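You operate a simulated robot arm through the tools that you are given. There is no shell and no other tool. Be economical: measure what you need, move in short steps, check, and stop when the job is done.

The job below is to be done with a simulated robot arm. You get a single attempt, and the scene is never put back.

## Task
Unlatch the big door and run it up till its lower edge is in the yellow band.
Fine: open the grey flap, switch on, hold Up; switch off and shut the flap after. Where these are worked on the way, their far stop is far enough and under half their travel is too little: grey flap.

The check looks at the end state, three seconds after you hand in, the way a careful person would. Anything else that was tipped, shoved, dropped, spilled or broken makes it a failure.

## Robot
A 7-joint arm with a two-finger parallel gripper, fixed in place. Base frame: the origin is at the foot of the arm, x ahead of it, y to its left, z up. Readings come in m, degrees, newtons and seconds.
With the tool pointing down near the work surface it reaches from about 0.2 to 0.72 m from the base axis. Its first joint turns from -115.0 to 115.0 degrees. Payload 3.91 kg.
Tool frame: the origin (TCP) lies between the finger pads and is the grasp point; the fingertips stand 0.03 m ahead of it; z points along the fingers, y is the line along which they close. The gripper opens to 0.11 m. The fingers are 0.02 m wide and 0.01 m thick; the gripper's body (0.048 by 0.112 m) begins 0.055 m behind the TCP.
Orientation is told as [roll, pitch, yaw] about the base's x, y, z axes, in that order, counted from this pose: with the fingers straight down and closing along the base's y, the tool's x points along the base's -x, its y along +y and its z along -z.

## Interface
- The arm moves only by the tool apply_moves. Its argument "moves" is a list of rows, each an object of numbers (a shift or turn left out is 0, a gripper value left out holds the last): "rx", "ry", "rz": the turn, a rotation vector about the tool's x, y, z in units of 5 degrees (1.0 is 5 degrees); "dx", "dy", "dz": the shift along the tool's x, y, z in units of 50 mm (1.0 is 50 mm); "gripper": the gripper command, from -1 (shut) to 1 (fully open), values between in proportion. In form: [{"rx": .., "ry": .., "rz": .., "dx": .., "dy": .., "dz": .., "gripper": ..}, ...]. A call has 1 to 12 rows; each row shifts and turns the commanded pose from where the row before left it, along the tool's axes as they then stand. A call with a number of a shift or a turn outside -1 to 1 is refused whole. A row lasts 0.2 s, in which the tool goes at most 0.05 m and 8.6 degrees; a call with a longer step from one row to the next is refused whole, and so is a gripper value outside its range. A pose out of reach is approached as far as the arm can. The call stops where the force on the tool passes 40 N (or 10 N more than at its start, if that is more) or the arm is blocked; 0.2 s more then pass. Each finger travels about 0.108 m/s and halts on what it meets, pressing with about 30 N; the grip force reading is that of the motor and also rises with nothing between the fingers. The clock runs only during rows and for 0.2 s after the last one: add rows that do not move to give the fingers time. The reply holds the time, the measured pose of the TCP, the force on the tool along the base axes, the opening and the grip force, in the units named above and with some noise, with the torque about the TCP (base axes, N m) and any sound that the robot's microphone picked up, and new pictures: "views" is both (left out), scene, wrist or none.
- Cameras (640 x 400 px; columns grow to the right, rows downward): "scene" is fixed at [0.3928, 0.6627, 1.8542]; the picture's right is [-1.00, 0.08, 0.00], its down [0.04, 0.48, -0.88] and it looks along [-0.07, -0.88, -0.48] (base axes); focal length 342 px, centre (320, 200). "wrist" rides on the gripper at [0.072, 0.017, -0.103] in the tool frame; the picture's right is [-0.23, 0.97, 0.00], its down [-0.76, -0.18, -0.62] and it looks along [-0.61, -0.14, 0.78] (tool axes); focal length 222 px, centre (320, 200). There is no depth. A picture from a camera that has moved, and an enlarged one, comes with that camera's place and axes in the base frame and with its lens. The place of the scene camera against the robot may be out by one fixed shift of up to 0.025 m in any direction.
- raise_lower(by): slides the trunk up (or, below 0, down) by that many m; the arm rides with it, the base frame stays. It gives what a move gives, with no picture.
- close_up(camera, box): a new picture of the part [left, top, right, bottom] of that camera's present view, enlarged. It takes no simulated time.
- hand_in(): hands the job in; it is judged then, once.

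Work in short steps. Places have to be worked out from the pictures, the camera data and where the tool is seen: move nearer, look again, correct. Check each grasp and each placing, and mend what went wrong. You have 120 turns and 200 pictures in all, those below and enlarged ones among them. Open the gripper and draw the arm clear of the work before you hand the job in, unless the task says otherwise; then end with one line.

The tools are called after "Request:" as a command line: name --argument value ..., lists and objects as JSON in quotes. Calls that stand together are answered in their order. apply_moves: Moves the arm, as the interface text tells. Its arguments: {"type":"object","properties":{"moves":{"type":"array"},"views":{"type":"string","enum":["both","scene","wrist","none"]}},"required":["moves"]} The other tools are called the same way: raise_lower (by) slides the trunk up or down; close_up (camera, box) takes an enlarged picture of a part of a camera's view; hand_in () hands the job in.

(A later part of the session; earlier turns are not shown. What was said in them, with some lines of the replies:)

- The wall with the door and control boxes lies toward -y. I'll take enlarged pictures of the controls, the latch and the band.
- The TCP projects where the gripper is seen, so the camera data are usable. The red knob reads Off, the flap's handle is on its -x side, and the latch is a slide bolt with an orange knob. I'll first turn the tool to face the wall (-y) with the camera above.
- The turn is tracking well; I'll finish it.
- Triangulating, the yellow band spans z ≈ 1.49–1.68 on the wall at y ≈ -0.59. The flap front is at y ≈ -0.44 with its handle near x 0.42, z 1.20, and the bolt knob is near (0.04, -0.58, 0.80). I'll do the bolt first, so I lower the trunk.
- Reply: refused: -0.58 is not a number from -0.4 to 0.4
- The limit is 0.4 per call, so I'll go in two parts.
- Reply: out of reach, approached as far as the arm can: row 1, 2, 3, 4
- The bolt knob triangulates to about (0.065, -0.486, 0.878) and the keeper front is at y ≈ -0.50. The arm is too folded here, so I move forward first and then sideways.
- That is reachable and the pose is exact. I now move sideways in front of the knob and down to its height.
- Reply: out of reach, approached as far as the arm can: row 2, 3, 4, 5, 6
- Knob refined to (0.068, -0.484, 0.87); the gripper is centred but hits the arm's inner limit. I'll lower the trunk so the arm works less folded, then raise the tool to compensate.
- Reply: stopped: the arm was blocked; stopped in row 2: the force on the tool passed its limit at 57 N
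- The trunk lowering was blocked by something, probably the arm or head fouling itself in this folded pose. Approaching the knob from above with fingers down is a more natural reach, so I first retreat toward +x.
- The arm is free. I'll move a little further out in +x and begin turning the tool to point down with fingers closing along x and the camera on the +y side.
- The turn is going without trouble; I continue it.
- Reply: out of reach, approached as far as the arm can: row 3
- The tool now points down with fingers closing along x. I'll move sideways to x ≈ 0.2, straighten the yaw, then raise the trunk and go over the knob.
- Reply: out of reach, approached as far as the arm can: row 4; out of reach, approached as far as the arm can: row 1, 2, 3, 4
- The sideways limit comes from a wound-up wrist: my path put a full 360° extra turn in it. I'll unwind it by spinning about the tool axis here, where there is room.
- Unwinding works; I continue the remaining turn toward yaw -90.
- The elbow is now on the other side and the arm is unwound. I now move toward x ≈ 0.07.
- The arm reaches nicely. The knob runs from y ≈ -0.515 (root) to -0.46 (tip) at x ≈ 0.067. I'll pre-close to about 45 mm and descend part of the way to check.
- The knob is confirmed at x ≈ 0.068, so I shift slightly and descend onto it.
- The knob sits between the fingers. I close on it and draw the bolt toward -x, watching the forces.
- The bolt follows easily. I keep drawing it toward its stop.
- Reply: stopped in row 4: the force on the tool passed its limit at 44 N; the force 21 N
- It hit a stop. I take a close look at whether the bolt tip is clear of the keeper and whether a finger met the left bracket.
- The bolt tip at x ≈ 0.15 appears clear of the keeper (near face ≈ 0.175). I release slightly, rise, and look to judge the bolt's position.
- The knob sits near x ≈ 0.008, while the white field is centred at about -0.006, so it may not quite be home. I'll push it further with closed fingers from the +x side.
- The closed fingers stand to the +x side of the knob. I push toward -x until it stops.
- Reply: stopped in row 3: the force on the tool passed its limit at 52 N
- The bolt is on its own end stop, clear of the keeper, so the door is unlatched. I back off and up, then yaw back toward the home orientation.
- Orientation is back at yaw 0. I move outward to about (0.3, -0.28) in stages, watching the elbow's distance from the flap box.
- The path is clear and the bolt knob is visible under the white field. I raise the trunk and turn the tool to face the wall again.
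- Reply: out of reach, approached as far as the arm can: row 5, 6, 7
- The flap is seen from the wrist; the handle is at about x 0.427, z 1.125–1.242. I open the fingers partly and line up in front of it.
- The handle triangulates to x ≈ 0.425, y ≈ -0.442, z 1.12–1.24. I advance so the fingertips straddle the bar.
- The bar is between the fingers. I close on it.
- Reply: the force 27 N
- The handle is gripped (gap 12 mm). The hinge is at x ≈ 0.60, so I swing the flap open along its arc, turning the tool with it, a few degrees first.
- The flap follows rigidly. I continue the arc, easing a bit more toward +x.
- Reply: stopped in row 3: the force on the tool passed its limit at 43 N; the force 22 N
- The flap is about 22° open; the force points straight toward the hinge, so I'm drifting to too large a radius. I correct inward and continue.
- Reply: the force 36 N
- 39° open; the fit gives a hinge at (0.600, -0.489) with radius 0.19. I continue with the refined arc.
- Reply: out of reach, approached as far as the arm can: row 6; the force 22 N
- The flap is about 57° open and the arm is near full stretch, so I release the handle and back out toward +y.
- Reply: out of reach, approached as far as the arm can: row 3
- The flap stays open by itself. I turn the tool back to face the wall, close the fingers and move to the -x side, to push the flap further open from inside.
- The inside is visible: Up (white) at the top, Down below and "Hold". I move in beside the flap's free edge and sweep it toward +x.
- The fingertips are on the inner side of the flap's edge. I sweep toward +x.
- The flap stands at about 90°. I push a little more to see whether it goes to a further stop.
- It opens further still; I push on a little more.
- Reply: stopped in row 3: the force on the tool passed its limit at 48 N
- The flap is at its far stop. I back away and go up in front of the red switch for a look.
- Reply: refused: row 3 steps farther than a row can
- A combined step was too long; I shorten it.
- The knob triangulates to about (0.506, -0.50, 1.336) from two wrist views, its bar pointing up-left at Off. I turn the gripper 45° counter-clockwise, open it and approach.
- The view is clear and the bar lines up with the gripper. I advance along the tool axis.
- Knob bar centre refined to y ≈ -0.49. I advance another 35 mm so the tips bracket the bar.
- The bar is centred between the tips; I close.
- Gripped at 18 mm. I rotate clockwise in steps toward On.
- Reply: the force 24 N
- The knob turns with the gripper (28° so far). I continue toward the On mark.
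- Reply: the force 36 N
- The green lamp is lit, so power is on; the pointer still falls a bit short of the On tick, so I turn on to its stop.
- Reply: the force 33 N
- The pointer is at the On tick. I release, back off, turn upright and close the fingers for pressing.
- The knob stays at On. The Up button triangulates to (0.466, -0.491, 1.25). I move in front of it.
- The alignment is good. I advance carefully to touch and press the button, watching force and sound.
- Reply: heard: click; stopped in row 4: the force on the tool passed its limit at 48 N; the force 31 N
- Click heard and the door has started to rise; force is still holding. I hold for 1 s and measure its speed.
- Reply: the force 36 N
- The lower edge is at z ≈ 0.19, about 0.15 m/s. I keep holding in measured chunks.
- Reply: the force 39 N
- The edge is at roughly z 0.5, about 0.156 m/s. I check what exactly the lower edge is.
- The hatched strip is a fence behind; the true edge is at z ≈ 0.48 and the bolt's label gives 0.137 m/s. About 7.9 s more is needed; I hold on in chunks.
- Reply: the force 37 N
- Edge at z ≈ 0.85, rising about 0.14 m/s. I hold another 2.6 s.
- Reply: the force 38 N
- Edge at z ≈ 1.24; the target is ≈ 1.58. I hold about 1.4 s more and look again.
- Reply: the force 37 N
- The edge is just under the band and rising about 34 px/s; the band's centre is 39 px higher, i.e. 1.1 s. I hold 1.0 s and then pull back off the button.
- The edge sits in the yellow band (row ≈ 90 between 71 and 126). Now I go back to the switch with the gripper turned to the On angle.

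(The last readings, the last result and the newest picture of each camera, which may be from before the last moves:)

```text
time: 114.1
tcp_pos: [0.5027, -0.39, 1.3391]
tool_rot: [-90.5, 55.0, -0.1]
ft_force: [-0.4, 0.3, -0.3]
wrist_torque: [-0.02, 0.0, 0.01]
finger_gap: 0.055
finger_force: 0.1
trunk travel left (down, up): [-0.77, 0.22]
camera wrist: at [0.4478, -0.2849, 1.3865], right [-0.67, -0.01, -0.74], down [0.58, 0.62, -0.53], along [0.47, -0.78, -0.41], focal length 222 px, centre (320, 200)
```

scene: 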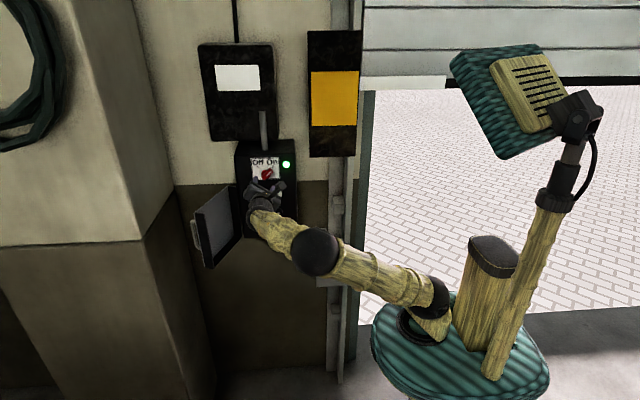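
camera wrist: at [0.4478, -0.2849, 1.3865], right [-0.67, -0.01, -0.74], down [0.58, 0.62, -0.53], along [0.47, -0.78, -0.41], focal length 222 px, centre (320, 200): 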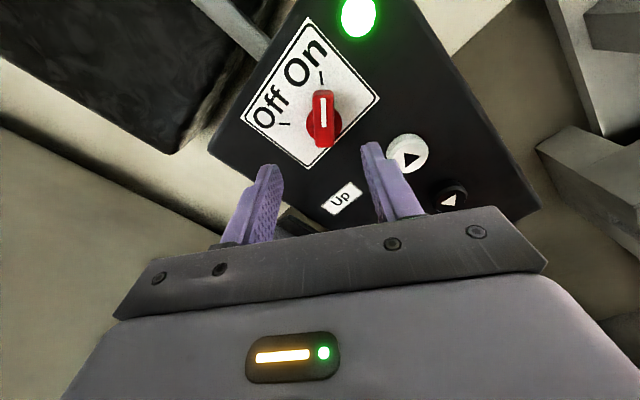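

The door is steady and the bar sits well between the fingers. I advance and grip it.

Request:
apply_moves --moves '[{"rz": 0.8, "dz": 0.6}, {"dz": 0.6}, {"dz": 0.36}, {}, {"gripper": -1}, {}, {}]' --views "wrist"

```text
time: 115.7
tcp_pos: [0.4995, -0.4661, 1.3353]
tool_rot: [-90.1, 51.0, -0.2]
ft_force: [-21.7, 9.5, -25.7]
wrist_torque: [-0.25, -0.06, -0.91]
finger_gap: 0.0177
finger_force: 44.8
trunk travel left (down, up): [-0.77, 0.22]
camera wrist: at [0.4434, -0.3622, 1.38], right [-0.62, 0.0, -0.79], down [0.62, 0.62, -0.48], along [0.49, -0.78, -0.38], focal length 222 px, centre (320, 200)
```

wrist: 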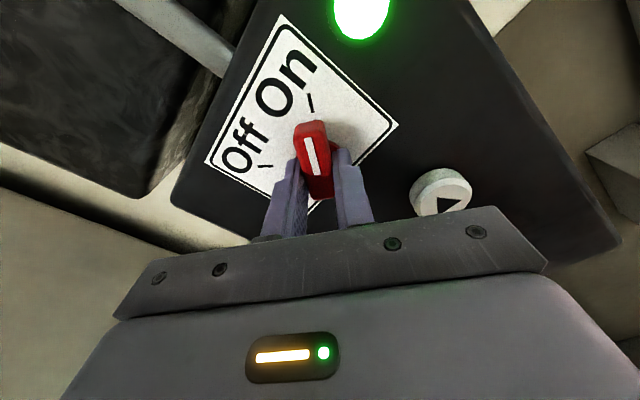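

Gripped, with some sideways load that I relieve by a small shift; then I turn counter-clockwise.

Request:
apply_moves --moves '[{"dy": 0.08}, {"rz": -0.8}, {"rz": -0.8}, {"rz": -0.8}, {"rz": -0.8}, {"rz": -0.8}, {"rz": -0.8}, {"rz": -0.8}, {"rz": -0.8}, {"rz": -0.8}, {"rz": -0.8}]' --views "wrist"

```text
time: 118.1
tcp_pos: [0.4995, -0.4677, 1.3355]
tool_rot: [101.4, 88.7, -168.4]
ft_force: [-0.3, 12.6, -15.5]
wrist_torque: [0.96, -0.01, -0.51]
finger_gap: 0.0179
finger_force: 44.8
trunk travel left (down, up): [-0.77, 0.22]
camera wrist: at [0.4861, -0.3622, 1.4067], right [-0.98, -0.01, -0.21], down [0.16, 0.62, -0.77], along [0.13, -0.78, -0.61], focal length 222 px, centre (320, 200)
```

wrist: 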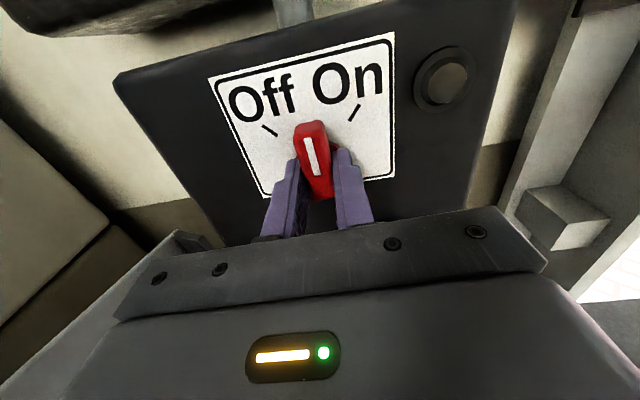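

The lamp is out already; I continue to the Off mark.

Request:
apply_moves --moves '[{"rz": -0.8}, {"rz": -0.8}, {"rz": -0.8}, {"rz": -0.8}, {"rz": -0.8}, {"rz": -0.8}, {"rz": -0.8}, {"rz": -0.8}, {"rz": -0.8}, {"rz": -0.8}, {"rz": -0.8}, {}]' --views "wrist"

```text
time: 120.7
tcp_pos: [0.4987, -0.4668, 1.3358]
tool_rot: [90.4, 44.6, -179.6]
ft_force: [-1.7, 12.1, -21.6]
wrist_torque: [-0.11, 0.02, 0.44]
finger_gap: 0.0177
finger_force: 45.0
trunk travel left (down, up): [-0.77, 0.22]
camera wrist: at [0.5413, -0.3621, 1.397], right [-0.85, 0.0, 0.53], down [-0.42, 0.62, -0.66], along [-0.33, -0.79, -0.53], focal length 222 px, centre (320, 200)
```

wrist: 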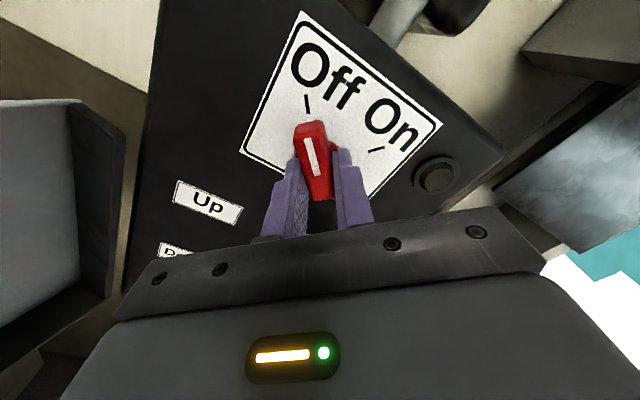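

The switch is back at Off with the lamp out. I release, back off and turn upright, then look toward the open flap.

Request:
apply_moves --moves '[{"gripper": 0}, {}, {"dz": -0.8}, {"dz": -0.8}, {"dz": -0.8, "rz": 0.5}, {"dz": -0.8, "rz": 0.5}, {"rz": 1}, {"rz": 1}, {"rz": 1}, {"rz": 1}, {"rz": 1}, {"rz": 1}]' --views "none"

Request:
apply_moves --moves '[{"rz": 1}, {"rz": 1}, {"dx": -0.8, "dy": -0.5}, {"dx": -0.8, "dy": -0.5, "gripper": 1}, {"dx": -0.8, "dy": -0.5}, {"dx": -0.5, "dy": -0.5}, {}]'

```text
time: 123.3
tcp_pos: [0.4983, -0.3068, 1.3355]
tool_rot: [91.4, 79.9, -178.4]
ft_force: [0.0, 0.6, -0.2]
wrist_torque: [0.01, -0.01, -0.02]
finger_gap: 0.0551
finger_force: 0.0
trunk travel left (down, up): [-0.77, 0.22]
```

```text
time: 124.9
tcp_pos: [0.5988, -0.307, 1.189]
tool_rot: [144.1, 89.7, -125.8]
ft_force: [-0.1, -0.2, 0.5]
wrist_torque: [0.01, 0.0, -0.02]
finger_gap: 0.1102
finger_force: 0.2
trunk travel left (down, up): [-0.77, 0.22]
camera wrist: at [0.5845, -0.2031, 1.26], right [-0.97, 0.0, -0.22], down [0.17, 0.62, -0.76], along [0.14, -0.78, -0.6], focal length 222 px, centre (320, 200)
```

scene: 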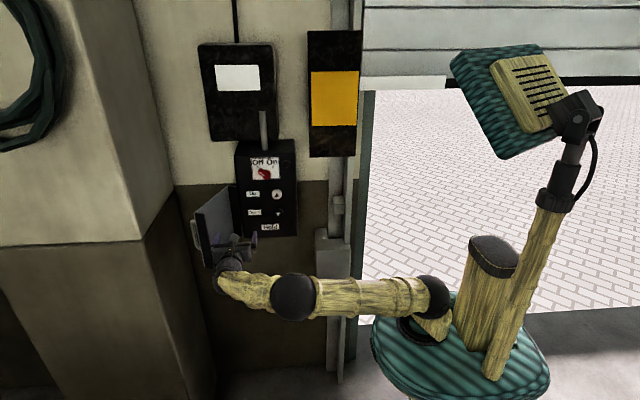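
wrist: 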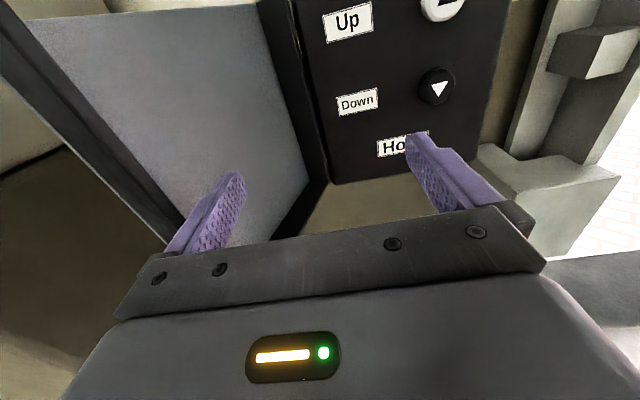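

The flap's free edge is at about (0.71, -0.30). I back off, shift +x and straddle the edge with the open fingers.

Request:
apply_moves --moves '[{"dz": -0.8}, {"dz": -0.8}, {"dy": -0.8}, {"dy": -0.8}, {"dy": -0.8}, {}]'

```text
time: 126.3
tcp_pos: [0.7165, -0.2287, 1.1908]
tool_rot: [133.0, 89.6, -137.0]
ft_force: [-0.3, 0.7, -0.3]
wrist_torque: [-0.02, 0.02, -0.04]
finger_gap: 0.1102
finger_force: 0.0
trunk travel left (down, up): [-0.77, 0.22]
camera wrist: at [0.7014, -0.1232, 1.2608], right [-0.97, 0.0, -0.22], down [0.17, 0.62, -0.77], along [0.14, -0.78, -0.6], focal length 222 px, centre (320, 200)
```

scene: 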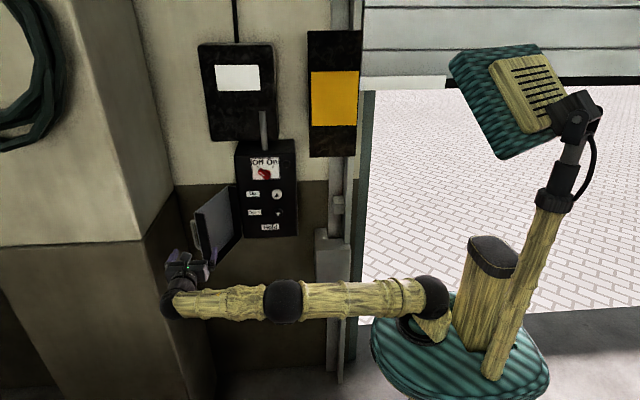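
wrist: 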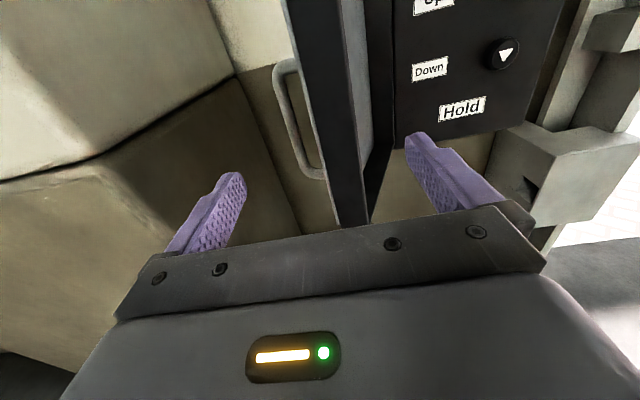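

The edge and handle lie between the open fingers. I move in and sweep toward -x with the outer finger.

Request:
apply_moves --moves '[{"dz": 0.6}, {"dz": 0.6}, {"dy": 0.5}, {"dy": 0.5}, {"dy": 0.5}, {"dy": 0.5}, {}]'

```text
time: 127.9
tcp_pos: [0.6166, -0.2878, 1.1926]
tool_rot: [145.9, 89.7, -123.8]
ft_force: [-0.5, -0.2, -0.4]
wrist_torque: [0.05, 0.0, 0.0]
finger_gap: 0.1103
finger_force: 0.0
trunk travel left (down, up): [-0.77, 0.22]
camera wrist: at [0.602, -0.1829, 1.2624], right [-0.97, 0.0, -0.22], down [0.17, 0.62, -0.76], along [0.14, -0.78, -0.6], focal length 222 px, centre (320, 200)
```

scene: 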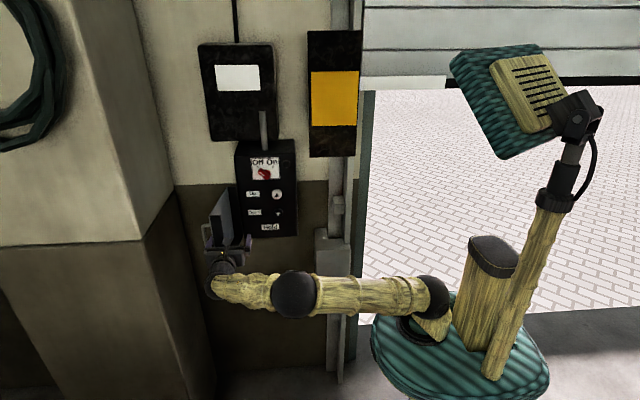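
wrist: 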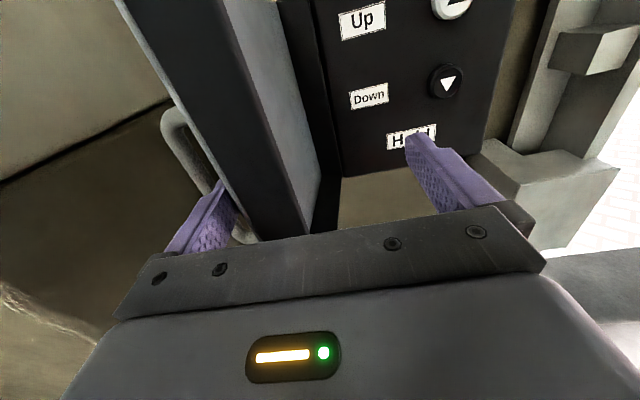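

The flap is following. I continue sweeping toward -x.

Request:
apply_moves --moves '[{"dy": 0.5}, {"dy": 0.5}, {"dy": 0.5}, {"dy": 0.5}, {"dy": 0.5}, {}]'

```text
time: 129.3
tcp_pos: [0.4909, -0.2894, 1.1889]
tool_rot: [146.6, 89.7, -123.1]
ft_force: [0.6, -0.1, -0.2]
wrist_torque: [-0.01, -0.02, 0.0]
finger_gap: 0.1102
finger_force: 0.1
trunk travel left (down, up): [-0.77, 0.22]
camera wrist: at [0.4775, -0.1846, 1.2608], right [-0.97, 0.0, -0.22], down [0.17, 0.62, -0.76], along [0.14, -0.78, -0.6], focal length 222 px, centre (320, 200)
```

scene: 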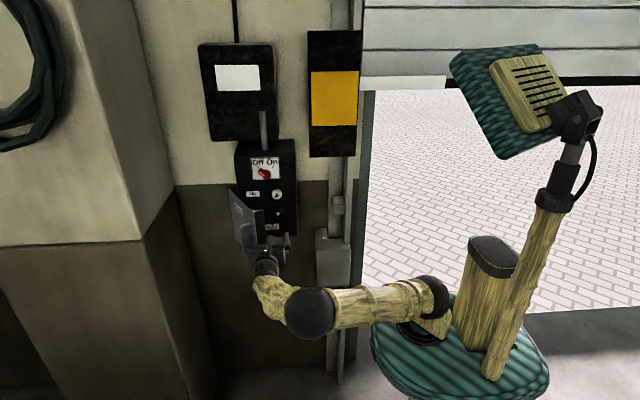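
wrist: 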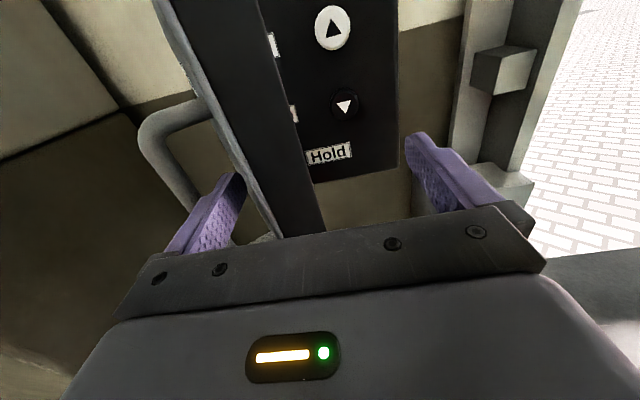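

About 70° now. I sweep a bit further, then withdraw straight out.

Request:
apply_moves --moves '[{"dy": 0.5}, {"dy": 0.5}, {"dy": 0.4}, {}, {"dy": -0.2}, {"dz": -0.6}, {"dz": -0.8}, {"dz": -0.8}, {}]'

```text
time: 131.3
tcp_pos: [0.4314, -0.1777, 1.1914]
tool_rot: [147.0, 89.8, -122.9]
ft_force: [-0.9, 0.2, 0.3]
wrist_torque: [-0.03, 0.02, 0.02]
finger_gap: 0.11
finger_force: 0.1
trunk travel left (down, up): [-0.77, 0.22]
camera wrist: at [0.416, -0.0737, 1.2634], right [-0.97, 0.0, -0.22], down [0.17, 0.62, -0.76], along [0.14, -0.78, -0.6], focal length 222 px, centre (320, 200)
```

scene: 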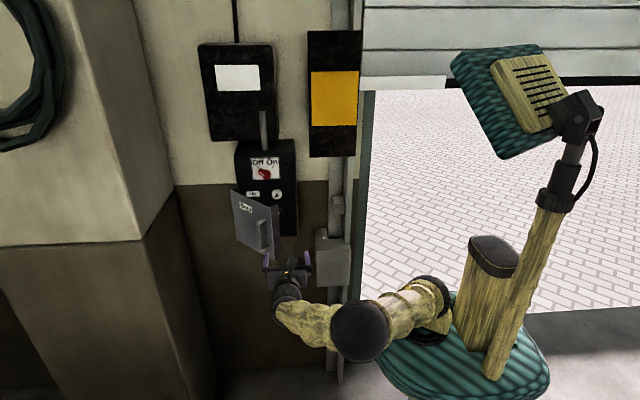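
wrist: 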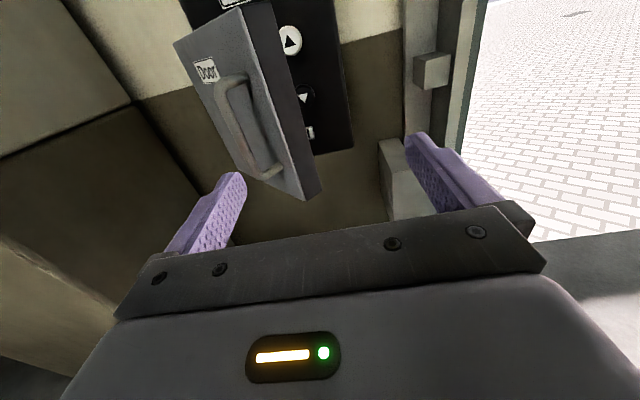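

The flap now stands about 50° open and I'm clear. I close the fingers and push its face shut at a height just above the handle (z ≈ 1.27).

Request:
apply_moves --moves '[{"dx": 0.6, "dy": -0.4, "gripper": -1}, {"dx": 0.6, "dy": -0.4}, {"dx": 0.42, "dy": -0.3}, {"dz": 0.8}, {"dz": 0.8}, {}]' --views "wrist"

```text
time: 132.7
tcp_pos: [0.4897, -0.2585, 1.2717]
tool_rot: [147.9, 89.7, -121.8]
ft_force: [-0.1, -0.7, 0.9]
wrist_torque: [0.03, -0.01, -0.02]
finger_gap: 0.0001
finger_force: 29.6
trunk travel left (down, up): [-0.77, 0.22]
camera wrist: at [0.4741, -0.1544, 1.3428], right [-0.97, 0.0, -0.22], down [0.17, 0.62, -0.77], along [0.14, -0.78, -0.6], focal length 222 px, centre (320, 200)
```

wrist: 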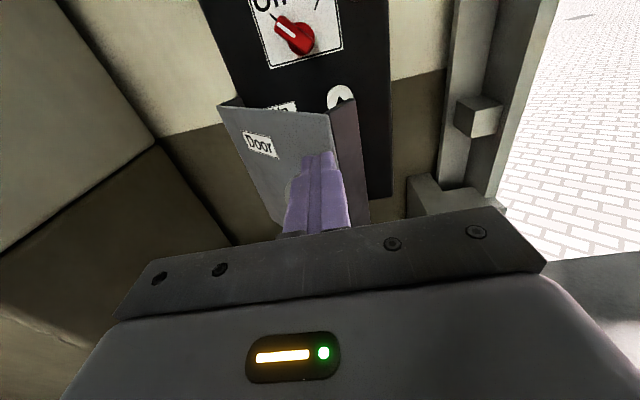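

The fingers are in front of the flap's face, above the handle. I push toward the wall.

Request:
apply_moves --moves '[{"dz": 0.6}, {"dz": 0.6}, {"dz": 0.6}, {"dz": 0.5, "dy": 0.2}, {"dz": 0.4, "dy": 0.2}, {}]'

```text
time: 133.2
tcp_pos: [0.4852, -0.2986, 1.2694]
tool_rot: [140.0, 89.7, -130.5]
ft_force: [-0.8, 0.4, -0.8]
wrist_torque: [-0.01, 0.01, -0.07]
finger_gap: 0.0
finger_force: 30.3
trunk travel left (down, up): [-0.77, 0.22]
stopped in row 2: the force on the tool passed its limit at 49 N (the readings are from after the stop); the commanded pose is now the measured one
camera wrist: at [0.4708, -0.1932, 1.3406], right [-0.97, 0.01, -0.22], down [0.18, 0.62, -0.76], along [0.13, -0.79, -0.6], focal length 222 px, centre (320, 200)
```

scene: 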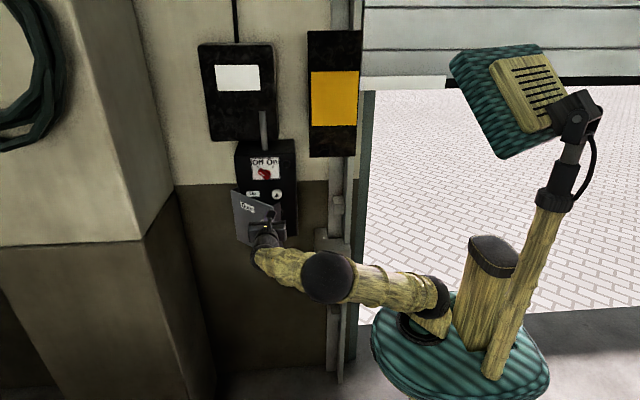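
wrist: 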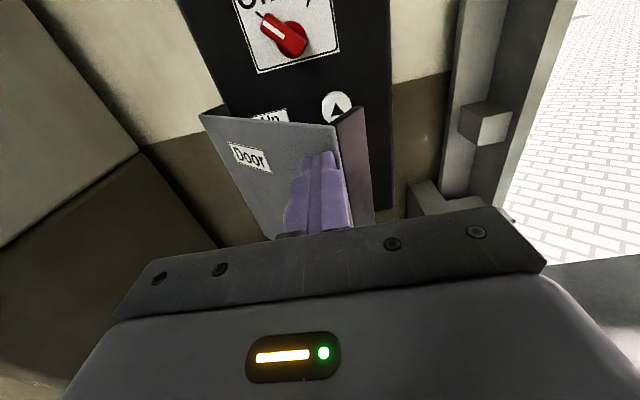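

The contact bump tripped the limit but the flap swung a bit. I push on more slowly.

Request:
apply_moves --moves '[{"dz": 0.25}, {"dz": 0.25}, {"dz": 0.25}, {"dz": 0.25}, {"dz": 0.25}, {"dz": 0.25}, {"dz": 0.25}, {"dz": 0.25}, {}]' --views "wrist"

```text
time: 135.2
tcp_pos: [0.484, -0.3972, 1.2703]
tool_rot: [152.1, 89.7, -118.3]
ft_force: [1.1, 1.3, 0.3]
wrist_torque: [-0.01, 0.02, 0.01]
finger_gap: 0.0
finger_force: 30.1
trunk travel left (down, up): [-0.77, 0.22]
camera wrist: at [0.4707, -0.2921, 1.3417], right [-0.97, 0.01, -0.22], down [0.18, 0.62, -0.77], along [0.13, -0.79, -0.6], focal length 222 px, centre (320, 200)
```

wrist: 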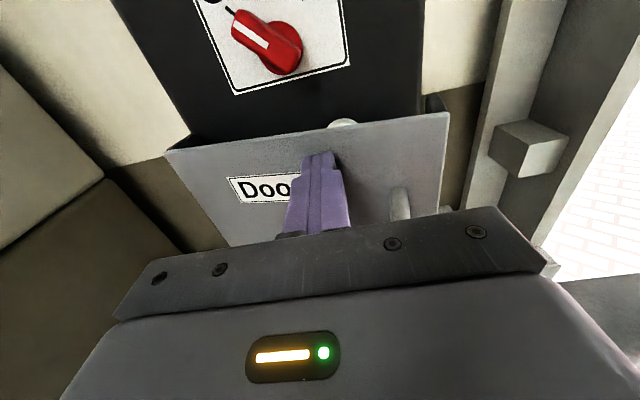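

Nearly closed. I shift toward the free edge for leverage and push it home.

Request:
apply_moves --moves '[{"dz": -0.1, "dy": 0.5}, {"dz": 0.25}, {"dz": 0.25}, {"dz": 0.25}, {"dz": 0.2}, {"dz": 0.2}, {"dz": 0.2}, {}]'

```text
time: 136.4
tcp_pos: [0.459, -0.4296, 1.2707]
tool_rot: [133.5, 89.7, -136.5]
ft_force: [-9.8, 36.2, 4.6]
wrist_torque: [0.16, 0.15, -0.26]
finger_gap: 0.0
finger_force: 30.1
trunk travel left (down, up): [-0.77, 0.22]
stopped in row 6: the force on the tool passed its limit at 48 N (the readings are from after the stop); the commanded pose is now the measured one
camera wrist: at [0.4432, -0.3257, 1.3423], right [-0.97, 0.0, -0.22], down [0.18, 0.62, -0.76], along [0.14, -0.78, -0.6], focal length 222 px, centre (320, 200)
```

scene: 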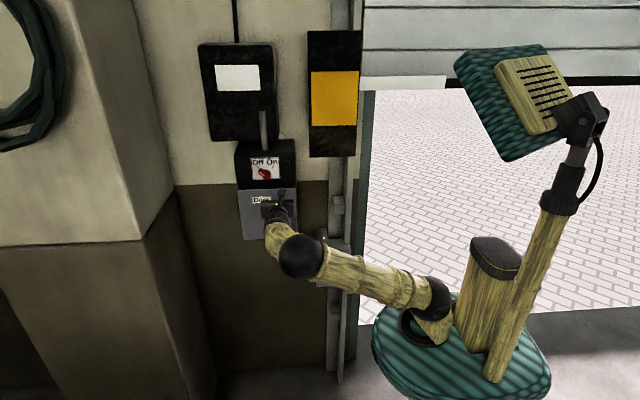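
wrist: 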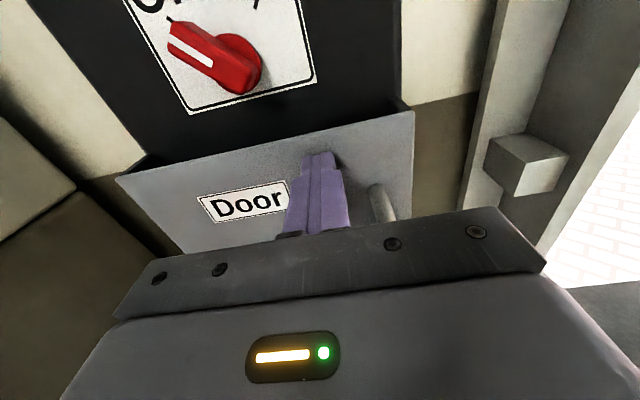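

It is pressed home (36 N resistance at the closed face position). I draw back clear, open the gripper and verify.

Request:
apply_moves --moves '[{"dz": -0.5}, {"dz": -0.8}, {"dz": -0.8}, {"dz": -0.8, "dy": 0.4}, {"dz": -0.4, "dy": 0.6, "gripper": 0.6}, {"dy": 0.6}, {"dy": 0.5}, {}]'

Request:
close_up --camera "scene" --box '[220, 130, 340, 250]'

Request:
close_up --camera "scene" --box '[290, 20, 460, 130]'

```text
time: 138.2
tcp_pos: [0.355, -0.2737, 1.2696]
tool_rot: [68.8, 89.6, 158.6]
ft_force: [-0.1, 0.2, 0.7]
wrist_torque: [-0.01, -0.03, -0.02]
finger_gap: 0.0881
finger_force: 0.0
trunk travel left (down, up): [-0.77, 0.22]
camera wrist: at [0.3406, -0.1688, 1.3423], right [-0.97, 0.0, -0.22], down [0.18, 0.62, -0.76], along [0.14, -0.78, -0.61], focal length 222 px, centre (320, 200)
```

scene: 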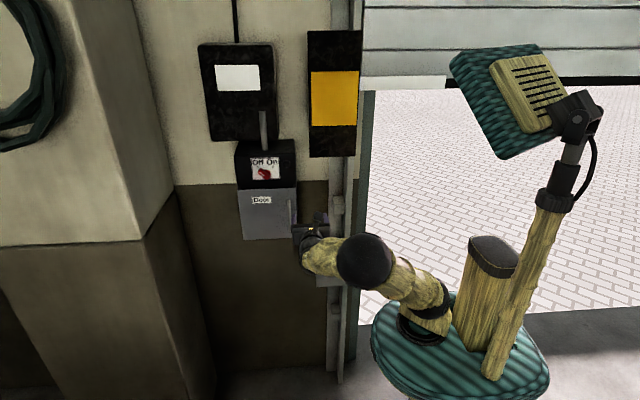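
wrist: 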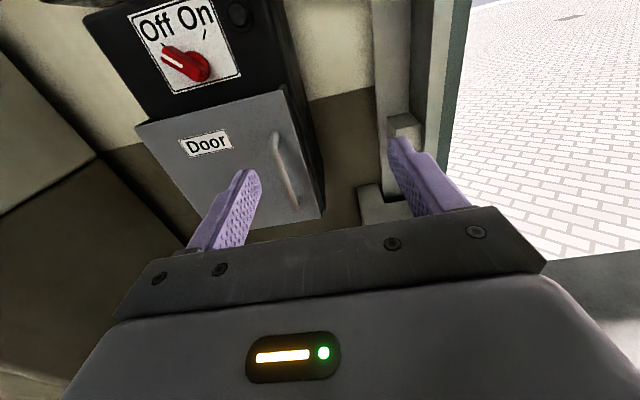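

```text
3.33 times, centred on (280, 190) of scene
camera zoom: at [0.3928, 0.6627, 1.8542], right [-1.0, 0.08, 0.0], down [0.04, 0.48, -0.88], along [-0.07, -0.88, -0.48], focal length 1140 px, centre (453, 233)
```

zoom: 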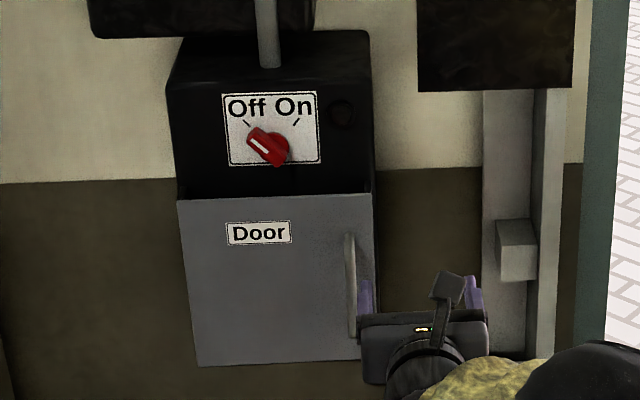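

```text
3.64 times, centred on (375, 75) of scene
camera zoom: at [0.3928, 0.6627, 1.8542], right [-1.0, 0.08, 0.0], down [0.04, 0.48, -0.88], along [-0.07, -0.88, -0.48], focal length 1244 px, centre (120, 654)
```

zoom: 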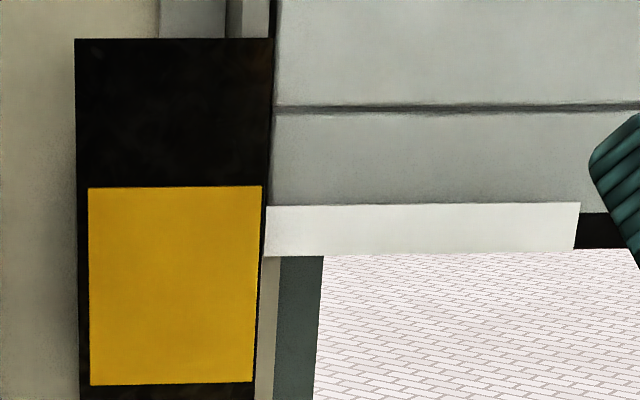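

The flap is shut, the switch is at Off with its lamp dark, the bolt is withdrawn, and the door's lower edge has stood still inside the yellow band. The arm is clear with its gripper open, so I hand in.

Request:
hand_in

```text
The job is handed in.
```

The door is unlatched and raised with its lower edge in the yellow band; the switch is off, the flap is shut, and the arm is clear.
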